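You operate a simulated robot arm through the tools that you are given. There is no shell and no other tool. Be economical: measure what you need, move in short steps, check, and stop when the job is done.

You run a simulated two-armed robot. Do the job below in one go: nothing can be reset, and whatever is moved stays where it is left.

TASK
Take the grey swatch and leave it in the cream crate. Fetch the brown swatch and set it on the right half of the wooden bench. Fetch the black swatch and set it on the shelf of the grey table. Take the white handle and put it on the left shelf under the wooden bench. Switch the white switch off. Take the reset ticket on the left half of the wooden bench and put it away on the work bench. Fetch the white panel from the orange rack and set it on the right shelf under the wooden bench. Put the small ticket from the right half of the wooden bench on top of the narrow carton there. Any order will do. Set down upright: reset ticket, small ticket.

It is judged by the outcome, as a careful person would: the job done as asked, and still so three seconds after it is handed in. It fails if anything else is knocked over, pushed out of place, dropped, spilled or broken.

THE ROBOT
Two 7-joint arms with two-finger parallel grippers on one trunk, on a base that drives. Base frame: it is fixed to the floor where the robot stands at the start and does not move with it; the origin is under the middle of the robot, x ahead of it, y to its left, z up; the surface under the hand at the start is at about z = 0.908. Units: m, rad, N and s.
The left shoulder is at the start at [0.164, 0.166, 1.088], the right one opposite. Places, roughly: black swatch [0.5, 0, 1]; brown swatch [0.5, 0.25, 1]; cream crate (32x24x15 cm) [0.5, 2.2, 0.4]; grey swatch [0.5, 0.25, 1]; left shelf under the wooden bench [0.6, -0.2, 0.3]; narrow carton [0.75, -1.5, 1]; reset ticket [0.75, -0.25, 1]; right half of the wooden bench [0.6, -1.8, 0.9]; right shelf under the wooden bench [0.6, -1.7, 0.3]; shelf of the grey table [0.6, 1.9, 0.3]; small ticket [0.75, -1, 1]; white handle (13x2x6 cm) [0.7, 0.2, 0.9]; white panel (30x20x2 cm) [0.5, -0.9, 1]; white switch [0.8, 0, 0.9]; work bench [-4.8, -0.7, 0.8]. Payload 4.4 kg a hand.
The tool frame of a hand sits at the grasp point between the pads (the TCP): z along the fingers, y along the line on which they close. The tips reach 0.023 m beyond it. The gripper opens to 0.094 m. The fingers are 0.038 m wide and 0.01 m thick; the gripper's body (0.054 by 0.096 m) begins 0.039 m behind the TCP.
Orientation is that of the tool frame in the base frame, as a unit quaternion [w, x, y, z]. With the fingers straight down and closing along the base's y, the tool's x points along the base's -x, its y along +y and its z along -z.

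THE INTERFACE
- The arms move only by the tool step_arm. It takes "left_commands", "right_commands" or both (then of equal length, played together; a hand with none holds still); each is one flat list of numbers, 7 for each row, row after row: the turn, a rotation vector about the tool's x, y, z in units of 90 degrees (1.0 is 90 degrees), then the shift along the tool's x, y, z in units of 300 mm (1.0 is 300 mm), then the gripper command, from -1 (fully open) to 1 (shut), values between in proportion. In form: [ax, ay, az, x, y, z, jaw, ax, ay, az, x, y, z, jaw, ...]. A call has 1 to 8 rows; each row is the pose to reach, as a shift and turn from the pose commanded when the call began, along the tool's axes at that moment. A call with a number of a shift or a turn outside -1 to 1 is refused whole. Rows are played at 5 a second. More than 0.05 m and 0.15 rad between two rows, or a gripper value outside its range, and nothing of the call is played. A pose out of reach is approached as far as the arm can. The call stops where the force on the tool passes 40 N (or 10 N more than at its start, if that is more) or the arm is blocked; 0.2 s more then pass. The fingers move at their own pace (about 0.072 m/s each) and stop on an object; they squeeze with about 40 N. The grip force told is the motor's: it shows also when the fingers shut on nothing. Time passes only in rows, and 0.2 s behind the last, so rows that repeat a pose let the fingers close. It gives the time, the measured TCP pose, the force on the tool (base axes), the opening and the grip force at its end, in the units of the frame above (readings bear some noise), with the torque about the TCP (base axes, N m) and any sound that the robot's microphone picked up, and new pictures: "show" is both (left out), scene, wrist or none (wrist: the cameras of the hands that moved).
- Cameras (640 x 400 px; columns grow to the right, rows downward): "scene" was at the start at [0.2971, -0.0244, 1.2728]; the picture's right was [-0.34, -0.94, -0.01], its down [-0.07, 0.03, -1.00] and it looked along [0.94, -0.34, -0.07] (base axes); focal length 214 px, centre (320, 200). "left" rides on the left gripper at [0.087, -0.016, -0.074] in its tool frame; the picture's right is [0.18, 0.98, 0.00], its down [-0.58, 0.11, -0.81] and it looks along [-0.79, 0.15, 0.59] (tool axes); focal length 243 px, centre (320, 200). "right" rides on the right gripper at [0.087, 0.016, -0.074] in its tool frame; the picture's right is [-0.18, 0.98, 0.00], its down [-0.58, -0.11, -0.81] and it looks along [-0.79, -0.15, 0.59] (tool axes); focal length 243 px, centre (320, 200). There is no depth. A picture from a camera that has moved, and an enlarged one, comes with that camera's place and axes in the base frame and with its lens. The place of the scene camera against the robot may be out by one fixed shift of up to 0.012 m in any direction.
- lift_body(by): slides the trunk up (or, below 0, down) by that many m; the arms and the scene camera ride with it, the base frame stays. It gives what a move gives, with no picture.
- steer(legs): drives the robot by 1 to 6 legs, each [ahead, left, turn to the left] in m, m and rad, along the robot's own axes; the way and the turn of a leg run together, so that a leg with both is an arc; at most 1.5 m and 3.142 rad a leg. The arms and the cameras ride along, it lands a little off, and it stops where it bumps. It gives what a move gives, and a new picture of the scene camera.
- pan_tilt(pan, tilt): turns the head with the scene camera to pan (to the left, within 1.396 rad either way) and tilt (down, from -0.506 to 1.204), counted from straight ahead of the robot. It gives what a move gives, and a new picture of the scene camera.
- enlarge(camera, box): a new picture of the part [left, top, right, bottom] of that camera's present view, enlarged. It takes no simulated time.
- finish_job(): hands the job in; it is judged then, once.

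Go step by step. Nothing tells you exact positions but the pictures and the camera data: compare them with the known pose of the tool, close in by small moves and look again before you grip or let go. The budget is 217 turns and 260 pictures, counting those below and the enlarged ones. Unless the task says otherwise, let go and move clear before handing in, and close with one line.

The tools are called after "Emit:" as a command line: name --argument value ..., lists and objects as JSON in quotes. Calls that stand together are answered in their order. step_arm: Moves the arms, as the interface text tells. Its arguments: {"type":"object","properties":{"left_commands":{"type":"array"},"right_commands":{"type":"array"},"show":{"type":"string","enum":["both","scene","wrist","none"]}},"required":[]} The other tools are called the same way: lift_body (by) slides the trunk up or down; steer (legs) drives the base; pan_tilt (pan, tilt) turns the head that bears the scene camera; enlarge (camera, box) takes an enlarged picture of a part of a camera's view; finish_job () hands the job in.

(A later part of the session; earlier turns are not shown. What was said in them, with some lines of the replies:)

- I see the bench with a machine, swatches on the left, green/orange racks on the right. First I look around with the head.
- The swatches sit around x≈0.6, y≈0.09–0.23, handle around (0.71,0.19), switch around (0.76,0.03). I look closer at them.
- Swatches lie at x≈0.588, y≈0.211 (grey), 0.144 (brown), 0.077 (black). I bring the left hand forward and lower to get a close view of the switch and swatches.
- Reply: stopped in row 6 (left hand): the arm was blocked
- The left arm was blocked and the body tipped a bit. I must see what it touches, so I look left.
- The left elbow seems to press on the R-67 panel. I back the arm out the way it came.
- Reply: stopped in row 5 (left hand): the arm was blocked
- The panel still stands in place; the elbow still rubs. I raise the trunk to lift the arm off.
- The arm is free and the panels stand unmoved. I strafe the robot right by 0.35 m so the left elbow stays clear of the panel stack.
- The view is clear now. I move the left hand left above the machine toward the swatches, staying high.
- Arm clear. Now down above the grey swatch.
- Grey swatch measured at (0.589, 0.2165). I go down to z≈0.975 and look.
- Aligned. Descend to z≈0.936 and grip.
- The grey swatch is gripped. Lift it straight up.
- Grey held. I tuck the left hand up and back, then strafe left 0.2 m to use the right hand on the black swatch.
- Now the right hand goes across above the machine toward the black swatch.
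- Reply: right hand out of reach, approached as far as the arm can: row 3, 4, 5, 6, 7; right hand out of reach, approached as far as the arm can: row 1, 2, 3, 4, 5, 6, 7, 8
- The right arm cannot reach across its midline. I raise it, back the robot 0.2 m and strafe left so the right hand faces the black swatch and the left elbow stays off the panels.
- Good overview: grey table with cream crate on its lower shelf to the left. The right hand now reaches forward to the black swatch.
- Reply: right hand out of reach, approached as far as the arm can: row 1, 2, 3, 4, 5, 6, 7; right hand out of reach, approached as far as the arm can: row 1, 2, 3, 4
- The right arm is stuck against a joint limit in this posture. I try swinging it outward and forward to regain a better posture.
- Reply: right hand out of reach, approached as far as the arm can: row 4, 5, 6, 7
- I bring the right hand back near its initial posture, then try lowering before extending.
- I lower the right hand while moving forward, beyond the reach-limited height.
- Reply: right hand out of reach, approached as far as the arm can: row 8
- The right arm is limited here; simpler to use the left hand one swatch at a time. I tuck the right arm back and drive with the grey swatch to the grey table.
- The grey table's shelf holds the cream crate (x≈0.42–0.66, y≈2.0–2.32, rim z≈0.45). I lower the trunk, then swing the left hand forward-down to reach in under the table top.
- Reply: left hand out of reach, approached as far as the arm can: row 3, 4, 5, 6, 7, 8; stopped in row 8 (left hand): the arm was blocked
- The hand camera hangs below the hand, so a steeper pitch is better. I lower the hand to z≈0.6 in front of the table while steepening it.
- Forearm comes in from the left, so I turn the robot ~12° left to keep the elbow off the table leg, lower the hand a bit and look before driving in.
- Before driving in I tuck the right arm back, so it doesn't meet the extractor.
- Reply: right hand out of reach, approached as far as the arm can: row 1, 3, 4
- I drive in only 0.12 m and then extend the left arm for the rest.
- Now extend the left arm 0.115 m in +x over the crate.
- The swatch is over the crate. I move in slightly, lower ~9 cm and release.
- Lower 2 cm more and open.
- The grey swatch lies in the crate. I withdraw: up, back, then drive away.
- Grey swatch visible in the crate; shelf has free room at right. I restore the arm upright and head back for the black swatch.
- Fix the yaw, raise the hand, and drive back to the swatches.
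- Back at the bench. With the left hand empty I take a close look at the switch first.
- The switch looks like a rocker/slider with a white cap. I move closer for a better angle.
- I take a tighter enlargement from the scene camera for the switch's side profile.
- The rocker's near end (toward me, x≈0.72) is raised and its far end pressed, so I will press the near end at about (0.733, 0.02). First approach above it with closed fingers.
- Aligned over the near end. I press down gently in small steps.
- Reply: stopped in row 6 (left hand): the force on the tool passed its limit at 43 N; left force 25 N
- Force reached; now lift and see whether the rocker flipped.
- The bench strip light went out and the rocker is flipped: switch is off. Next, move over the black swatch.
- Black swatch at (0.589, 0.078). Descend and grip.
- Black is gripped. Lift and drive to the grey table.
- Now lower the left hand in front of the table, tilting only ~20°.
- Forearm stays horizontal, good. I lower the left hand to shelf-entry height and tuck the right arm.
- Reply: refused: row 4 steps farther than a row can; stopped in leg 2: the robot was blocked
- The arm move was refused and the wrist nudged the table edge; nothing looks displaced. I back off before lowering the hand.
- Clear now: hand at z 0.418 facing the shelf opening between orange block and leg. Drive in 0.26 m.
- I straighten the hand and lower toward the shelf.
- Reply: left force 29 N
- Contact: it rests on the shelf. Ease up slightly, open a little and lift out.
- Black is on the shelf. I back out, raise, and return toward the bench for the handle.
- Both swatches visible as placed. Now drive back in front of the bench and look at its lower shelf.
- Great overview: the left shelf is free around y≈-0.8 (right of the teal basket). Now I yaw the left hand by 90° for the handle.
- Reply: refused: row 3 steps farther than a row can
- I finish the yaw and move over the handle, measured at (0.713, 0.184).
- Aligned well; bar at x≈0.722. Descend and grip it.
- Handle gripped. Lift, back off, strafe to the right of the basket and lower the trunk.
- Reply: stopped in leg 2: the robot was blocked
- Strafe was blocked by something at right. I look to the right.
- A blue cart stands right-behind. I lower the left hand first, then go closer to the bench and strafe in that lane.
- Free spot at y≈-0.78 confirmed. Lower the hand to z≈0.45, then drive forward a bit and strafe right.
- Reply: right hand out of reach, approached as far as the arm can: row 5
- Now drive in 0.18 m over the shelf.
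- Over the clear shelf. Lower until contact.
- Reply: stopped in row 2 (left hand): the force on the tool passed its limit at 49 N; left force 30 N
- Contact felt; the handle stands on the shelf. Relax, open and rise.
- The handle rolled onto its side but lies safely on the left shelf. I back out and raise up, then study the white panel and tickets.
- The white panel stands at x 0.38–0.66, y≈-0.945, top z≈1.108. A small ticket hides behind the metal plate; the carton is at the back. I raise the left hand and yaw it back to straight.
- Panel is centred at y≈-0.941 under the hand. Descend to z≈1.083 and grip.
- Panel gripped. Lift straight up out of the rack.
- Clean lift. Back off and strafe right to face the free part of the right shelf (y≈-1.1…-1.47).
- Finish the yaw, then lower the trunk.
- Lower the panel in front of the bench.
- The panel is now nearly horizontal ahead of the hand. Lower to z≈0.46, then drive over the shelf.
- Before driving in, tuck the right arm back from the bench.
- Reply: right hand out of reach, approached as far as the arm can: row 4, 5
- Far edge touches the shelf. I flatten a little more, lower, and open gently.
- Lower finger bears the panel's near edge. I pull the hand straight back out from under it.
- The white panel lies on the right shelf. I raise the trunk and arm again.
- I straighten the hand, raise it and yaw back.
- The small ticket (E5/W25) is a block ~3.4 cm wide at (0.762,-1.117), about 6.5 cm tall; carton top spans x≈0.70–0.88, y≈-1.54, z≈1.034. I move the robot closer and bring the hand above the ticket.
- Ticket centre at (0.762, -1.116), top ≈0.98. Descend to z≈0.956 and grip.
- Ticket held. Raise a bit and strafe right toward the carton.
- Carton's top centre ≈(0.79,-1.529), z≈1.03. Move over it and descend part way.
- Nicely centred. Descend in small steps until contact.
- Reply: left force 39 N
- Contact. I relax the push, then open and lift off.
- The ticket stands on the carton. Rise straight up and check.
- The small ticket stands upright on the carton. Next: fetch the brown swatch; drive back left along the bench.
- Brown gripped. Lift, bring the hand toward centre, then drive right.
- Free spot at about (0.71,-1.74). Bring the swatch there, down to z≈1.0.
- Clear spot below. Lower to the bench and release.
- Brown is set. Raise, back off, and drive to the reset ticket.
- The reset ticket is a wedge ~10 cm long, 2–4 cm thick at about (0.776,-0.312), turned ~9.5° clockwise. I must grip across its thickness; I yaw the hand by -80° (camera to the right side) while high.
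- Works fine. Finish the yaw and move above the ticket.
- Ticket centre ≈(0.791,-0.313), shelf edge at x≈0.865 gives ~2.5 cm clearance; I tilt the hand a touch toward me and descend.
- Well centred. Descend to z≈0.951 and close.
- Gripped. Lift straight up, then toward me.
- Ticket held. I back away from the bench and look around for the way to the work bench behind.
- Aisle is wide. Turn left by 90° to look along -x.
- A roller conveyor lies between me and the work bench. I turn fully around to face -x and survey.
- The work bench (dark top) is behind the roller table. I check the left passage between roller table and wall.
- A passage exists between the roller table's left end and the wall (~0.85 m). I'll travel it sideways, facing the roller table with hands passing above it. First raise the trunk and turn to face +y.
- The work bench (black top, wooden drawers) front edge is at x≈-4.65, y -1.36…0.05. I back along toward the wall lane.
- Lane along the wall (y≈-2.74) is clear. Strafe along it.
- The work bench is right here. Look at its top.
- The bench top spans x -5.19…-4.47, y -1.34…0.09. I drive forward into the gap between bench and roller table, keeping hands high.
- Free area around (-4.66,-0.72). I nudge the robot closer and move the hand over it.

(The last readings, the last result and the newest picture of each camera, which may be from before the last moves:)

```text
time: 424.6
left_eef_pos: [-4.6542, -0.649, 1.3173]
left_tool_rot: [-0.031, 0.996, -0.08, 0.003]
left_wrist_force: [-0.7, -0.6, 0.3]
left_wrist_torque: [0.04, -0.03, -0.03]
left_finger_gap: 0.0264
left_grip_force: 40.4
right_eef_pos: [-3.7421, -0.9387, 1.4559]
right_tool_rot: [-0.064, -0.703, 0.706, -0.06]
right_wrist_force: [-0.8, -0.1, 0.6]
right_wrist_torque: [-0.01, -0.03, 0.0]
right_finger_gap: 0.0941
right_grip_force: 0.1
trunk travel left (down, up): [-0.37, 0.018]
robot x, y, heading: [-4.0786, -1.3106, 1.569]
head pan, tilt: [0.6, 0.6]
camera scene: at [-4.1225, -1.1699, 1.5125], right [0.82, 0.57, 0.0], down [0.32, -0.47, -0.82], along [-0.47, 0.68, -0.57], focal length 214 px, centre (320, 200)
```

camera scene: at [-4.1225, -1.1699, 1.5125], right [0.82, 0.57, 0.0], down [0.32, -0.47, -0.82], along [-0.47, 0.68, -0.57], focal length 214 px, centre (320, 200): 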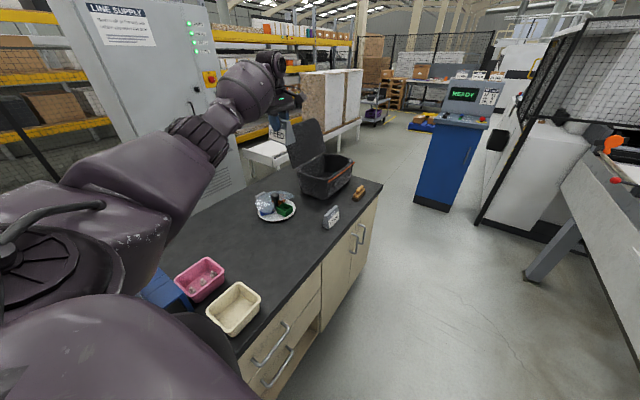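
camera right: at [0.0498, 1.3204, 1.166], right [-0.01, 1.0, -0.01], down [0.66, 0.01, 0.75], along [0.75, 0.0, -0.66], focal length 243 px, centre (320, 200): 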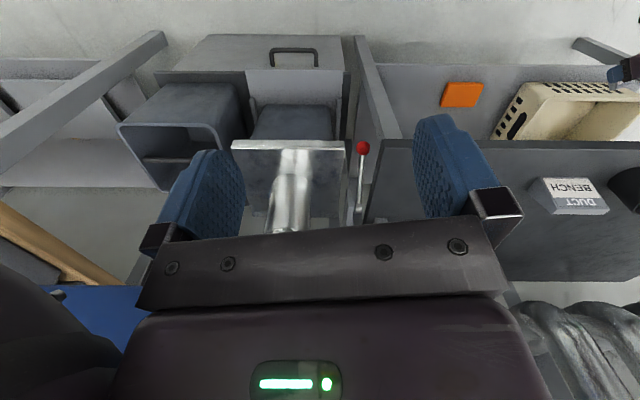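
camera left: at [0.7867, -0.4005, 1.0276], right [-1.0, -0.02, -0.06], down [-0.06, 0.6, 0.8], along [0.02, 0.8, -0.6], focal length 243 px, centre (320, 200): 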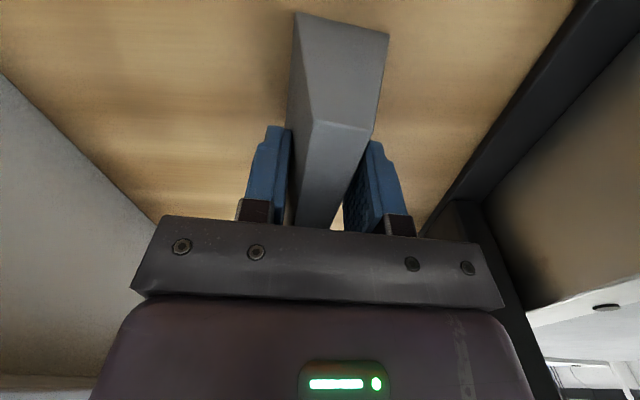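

Clear. Lower the trunk 0.15 m and shift the hand to y≈-0.74.

Emit:
lift_body --by -0.15

Emit:
step_arm --left_commands '[0, 0, 0, 0, 0.1, 0.1, 1, 0, 0, 0, 0, 0.2, 0.2, 1, 0, 0, 0, 0, 0.3, 0.32, 1, 0, 0, 0, 0, 0.3, 0.45, 1, 0, 0, 0, 0, 0.3, 0.58, 1, 0, 0, 0, 0, 0.3, 0.68, 1]'

```text
time: 426.3
left_eef_pos: [-4.6532, -0.6485, 1.1683]
left_tool_rot: [-0.032, 0.996, -0.079, 0.004]
left_wrist_force: [-0.4, -0.2, -0.7]
left_wrist_torque: [0.01, -0.03, 0.01]
left_finger_gap: 0.0264
left_grip_force: 40.3
right_eef_pos: [-3.7416, -0.9401, 1.307]
right_tool_rot: [-0.064, -0.704, 0.705, -0.059]
right_wrist_force: [0.6, 0.1, 0.1]
right_wrist_torque: [0.03, -0.01, 0.0]
right_finger_gap: 0.094
right_grip_force: 0.1
trunk travel left (down, up): [-0.22, 0.168]
robot x, y, heading: [-4.0784, -1.3097, 1.575]
head pan, tilt: [0.6, 0.6]
```

```text
time: 427.7
left_eef_pos: [-4.6655, -0.726, 0.9556]
left_tool_rot: [-0.03, 0.996, -0.079, 0.003]
left_wrist_force: [-0.3, 0.1, -0.2]
left_wrist_torque: [-0.02, -0.01, 0.0]
left_finger_gap: 0.0263
left_grip_force: 40.0
right_eef_pos: [-3.7418, -0.9378, 1.3057]
right_tool_rot: [-0.064, -0.704, 0.705, -0.059]
right_wrist_force: [0.1, -0.2, 0.1]
right_wrist_torque: [-0.01, 0.04, 0.02]
right_finger_gap: 0.0939
right_grip_force: 0.0
trunk travel left (down, up): [-0.22, 0.168]
robot x, y, heading: [-4.0763, -1.3114, 1.571]
head pan, tilt: [0.6, 0.6]
camera scene: at [-4.122, -1.1138, 1.3565], right [0.82, 0.57, 0.0], down [0.32, -0.47, -0.82], along [-0.47, 0.68, -0.57], focal length 214 px, centre (320, 200)
camera left: at [-4.5767, -0.7278, 1.0309], right [0.03, -1.0, -0.06], down [-0.6, -0.06, 0.8], along [-0.8, 0.01, -0.6], focal length 243 px, centre (320, 200)
```

scene: 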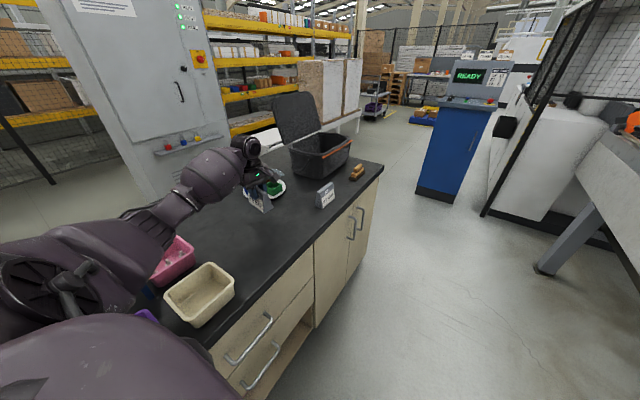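
left: 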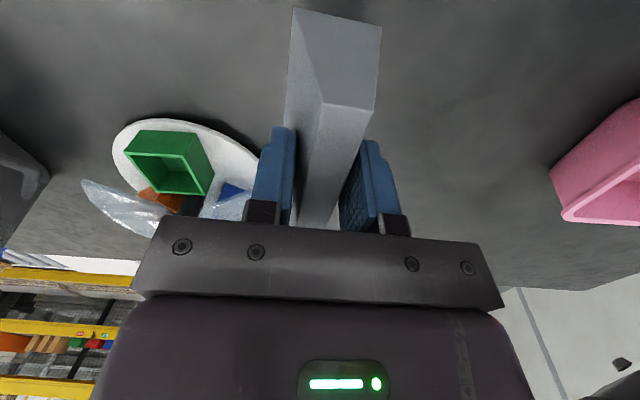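

Good. Descend gently to contact.

Emit:
step_arm --left_commands '[0, 0, 0, 0, 0, 0.1, 1, 0, 0, 0, 0, 0, 0.19, 1, 0, 0, 0, 0, 0, 0.23, 1, 0, 0, 0, 0, 0, 0.255, 1, 0, 0, 0, 0, 0, 0.28, 1, 0, 0, 0, 0, 0, 0.3, 1, 0, 0, 0, 0, 0, 0.32, 1, 0, 0, 0, 0, 0, 0.34, 1]' --show "wrist"

```text
time: 429.0
left_eef_pos: [-4.6639, -0.7161, 0.8821]
left_tool_rot: [-0.039, 0.996, -0.08, 0.0]
left_wrist_force: [3.5, -5.2, 20.7]
left_wrist_torque: [-0.33, -0.61, -0.08]
left_finger_gap: 0.0262
left_grip_force: 40.2
right_eef_pos: [-3.7409, -0.9396, 1.3059]
right_tool_rot: [-0.064, -0.704, 0.705, -0.058]
right_wrist_force: [0.6, 0.1, 1.2]
right_wrist_torque: [-0.02, 0.01, 0.03]
right_finger_gap: 0.0939
right_grip_force: 0.1
trunk travel left (down, up): [-0.22, 0.168]
robot x, y, heading: [-4.0763, -1.3109, 1.574]
head pan, tilt: [0.6, 0.6]
stopped in row 6 (left hand): the force on the tool passed its limit at 44 N (the readings are from after the stop); the commanded pose is now the measured one
camera left: at [-4.5766, -0.7204, 0.9576], right [0.03, -1.0, -0.08], down [-0.6, -0.08, 0.8], along [-0.8, 0.03, -0.6], focal length 243 px, centre (320, 200)
```

left: 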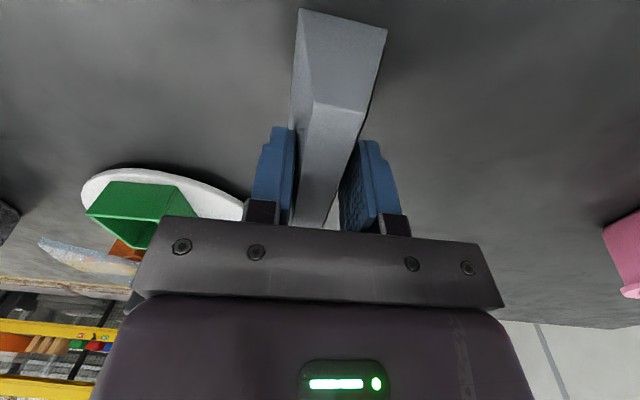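

Contact. Relax slightly and open slowly.

Emit:
step_arm --left_commands '[0, 0, 0, 0, 0, -0.012, 1, 0, 0, 0, 0, 0, -0.012, 0.55, 0, 0, 0, 0, 0, -0.012, 0.3, 0, 0, 0, 0, 0, -0.012, 0.0, 0, 0, 0, 0, 0, -0.012, -0.2, 0, 0, 0, 0, 0, -0.012, -0.2]' --show "wrist"

```text
time: 430.4
left_eef_pos: [-4.6655, -0.7168, 0.8818]
left_tool_rot: [-0.037, 0.996, -0.079, 0.002]
left_wrist_force: [-0.6, 0.6, 0.4]
left_wrist_torque: [0.0, -0.01, -0.01]
left_finger_gap: 0.0565
left_grip_force: 0.0
right_eef_pos: [-3.7424, -0.9399, 1.3052]
right_tool_rot: [-0.064, -0.703, 0.705, -0.059]
right_wrist_force: [1.3, 0.2, -0.3]
right_wrist_torque: [0.03, -0.01, -0.01]
right_finger_gap: 0.0941
right_grip_force: 0.0
trunk travel left (down, up): [-0.22, 0.168]
robot x, y, heading: [-4.0719, -1.3117, 1.574]
head pan, tilt: [0.6, 0.6]
camera left: at [-4.5772, -0.7205, 0.9562], right [0.03, -1.0, -0.07], down [-0.6, -0.07, 0.8], along [-0.8, 0.02, -0.6], focal length 243 px, centre (320, 200)
```

left: 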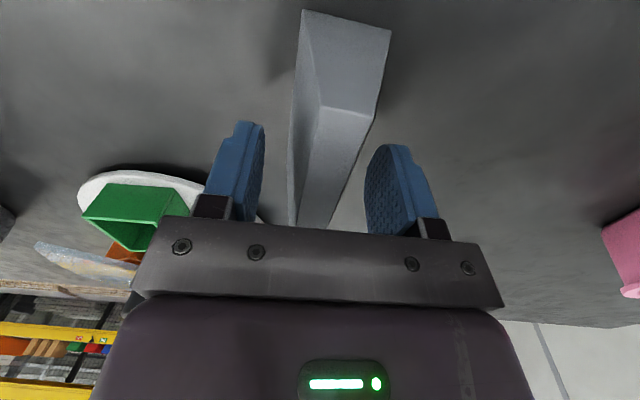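

Ticket stands free. Lift straight up and check.

Emit:
step_arm --left_commands '[0, 0, 0, 0, 0, -0.05, -0.2, 0, 0, 0, 0, 0, -0.16, -0.2, 0, 0, 0, 0, 0, -0.29, -0.2, 0, 0, 0, 0, 0, -0.42, -0.2, 0, 0, 0, 0, 0, -0.56, -0.2, 0, 0, 0, 0, 0, -0.7, -0.2, 0, 0, 0, 0, 0, -0.82, -0.2]' --show "scene"

Emit:
enlarge --camera "scene" --box '[190, 150, 390, 275]'

```text
time: 432.0
left_eef_pos: [-4.6667, -0.735, 1.1294]
left_tool_rot: [-0.035, 0.996, -0.081, 0.001]
left_wrist_force: [-0.6, -0.5, 0.1]
left_wrist_torque: [0.01, 0.02, 0.03]
left_finger_gap: 0.0564
left_grip_force: 0.0
right_eef_pos: [-3.7433, -0.939, 1.3062]
right_tool_rot: [-0.064, -0.704, 0.705, -0.058]
right_wrist_force: [-0.8, -0.4, -0.3]
right_wrist_torque: [0.02, -0.03, -0.01]
right_finger_gap: 0.0942
right_grip_force: 0.0
trunk travel left (down, up): [-0.22, 0.168]
robot x, y, heading: [-4.0767, -1.3111, 1.574]
head pan, tilt: [0.6, 0.6]
camera scene: at [-4.1217, -1.1152, 1.3568], right [0.82, 0.57, 0.0], down [0.32, -0.47, -0.83], along [-0.47, 0.68, -0.56], focal length 214 px, centre (320, 200)
```

scene: 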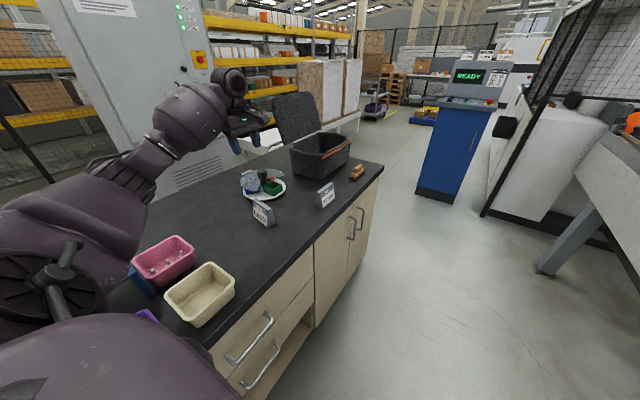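

```text
3.20 times, centred on (290, 212) of scene
camera zoom: at [-4.1217, -1.1152, 1.3568], right [0.82, 0.57, 0.0], down [0.32, -0.47, -0.83], along [-0.47, 0.68, -0.56], focal length 686 px, centre (416, 160)
```

zoom: 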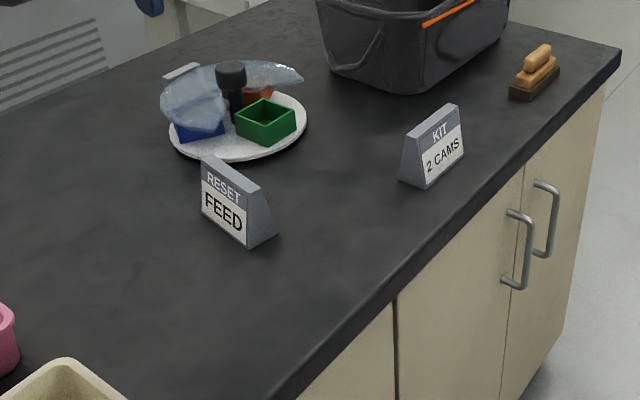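

The reset ticket stands upright on the work bench, and from what I could see at each placement all the other items are where they were asked to go. The hand is clear, so I hand in.

Emit:
finish_job

```text
The job is handed in.
```

I've handed the job in with all eight parts done. The white handle tipped onto its side when I let go and is lying on the left shelf. Early on I bumped the R-67 panel and the edge of the grey table, and something, probably the blue cart, blocked the robot once. The panel and table looked unmoved; I couldn't tell whether the cart shifted.
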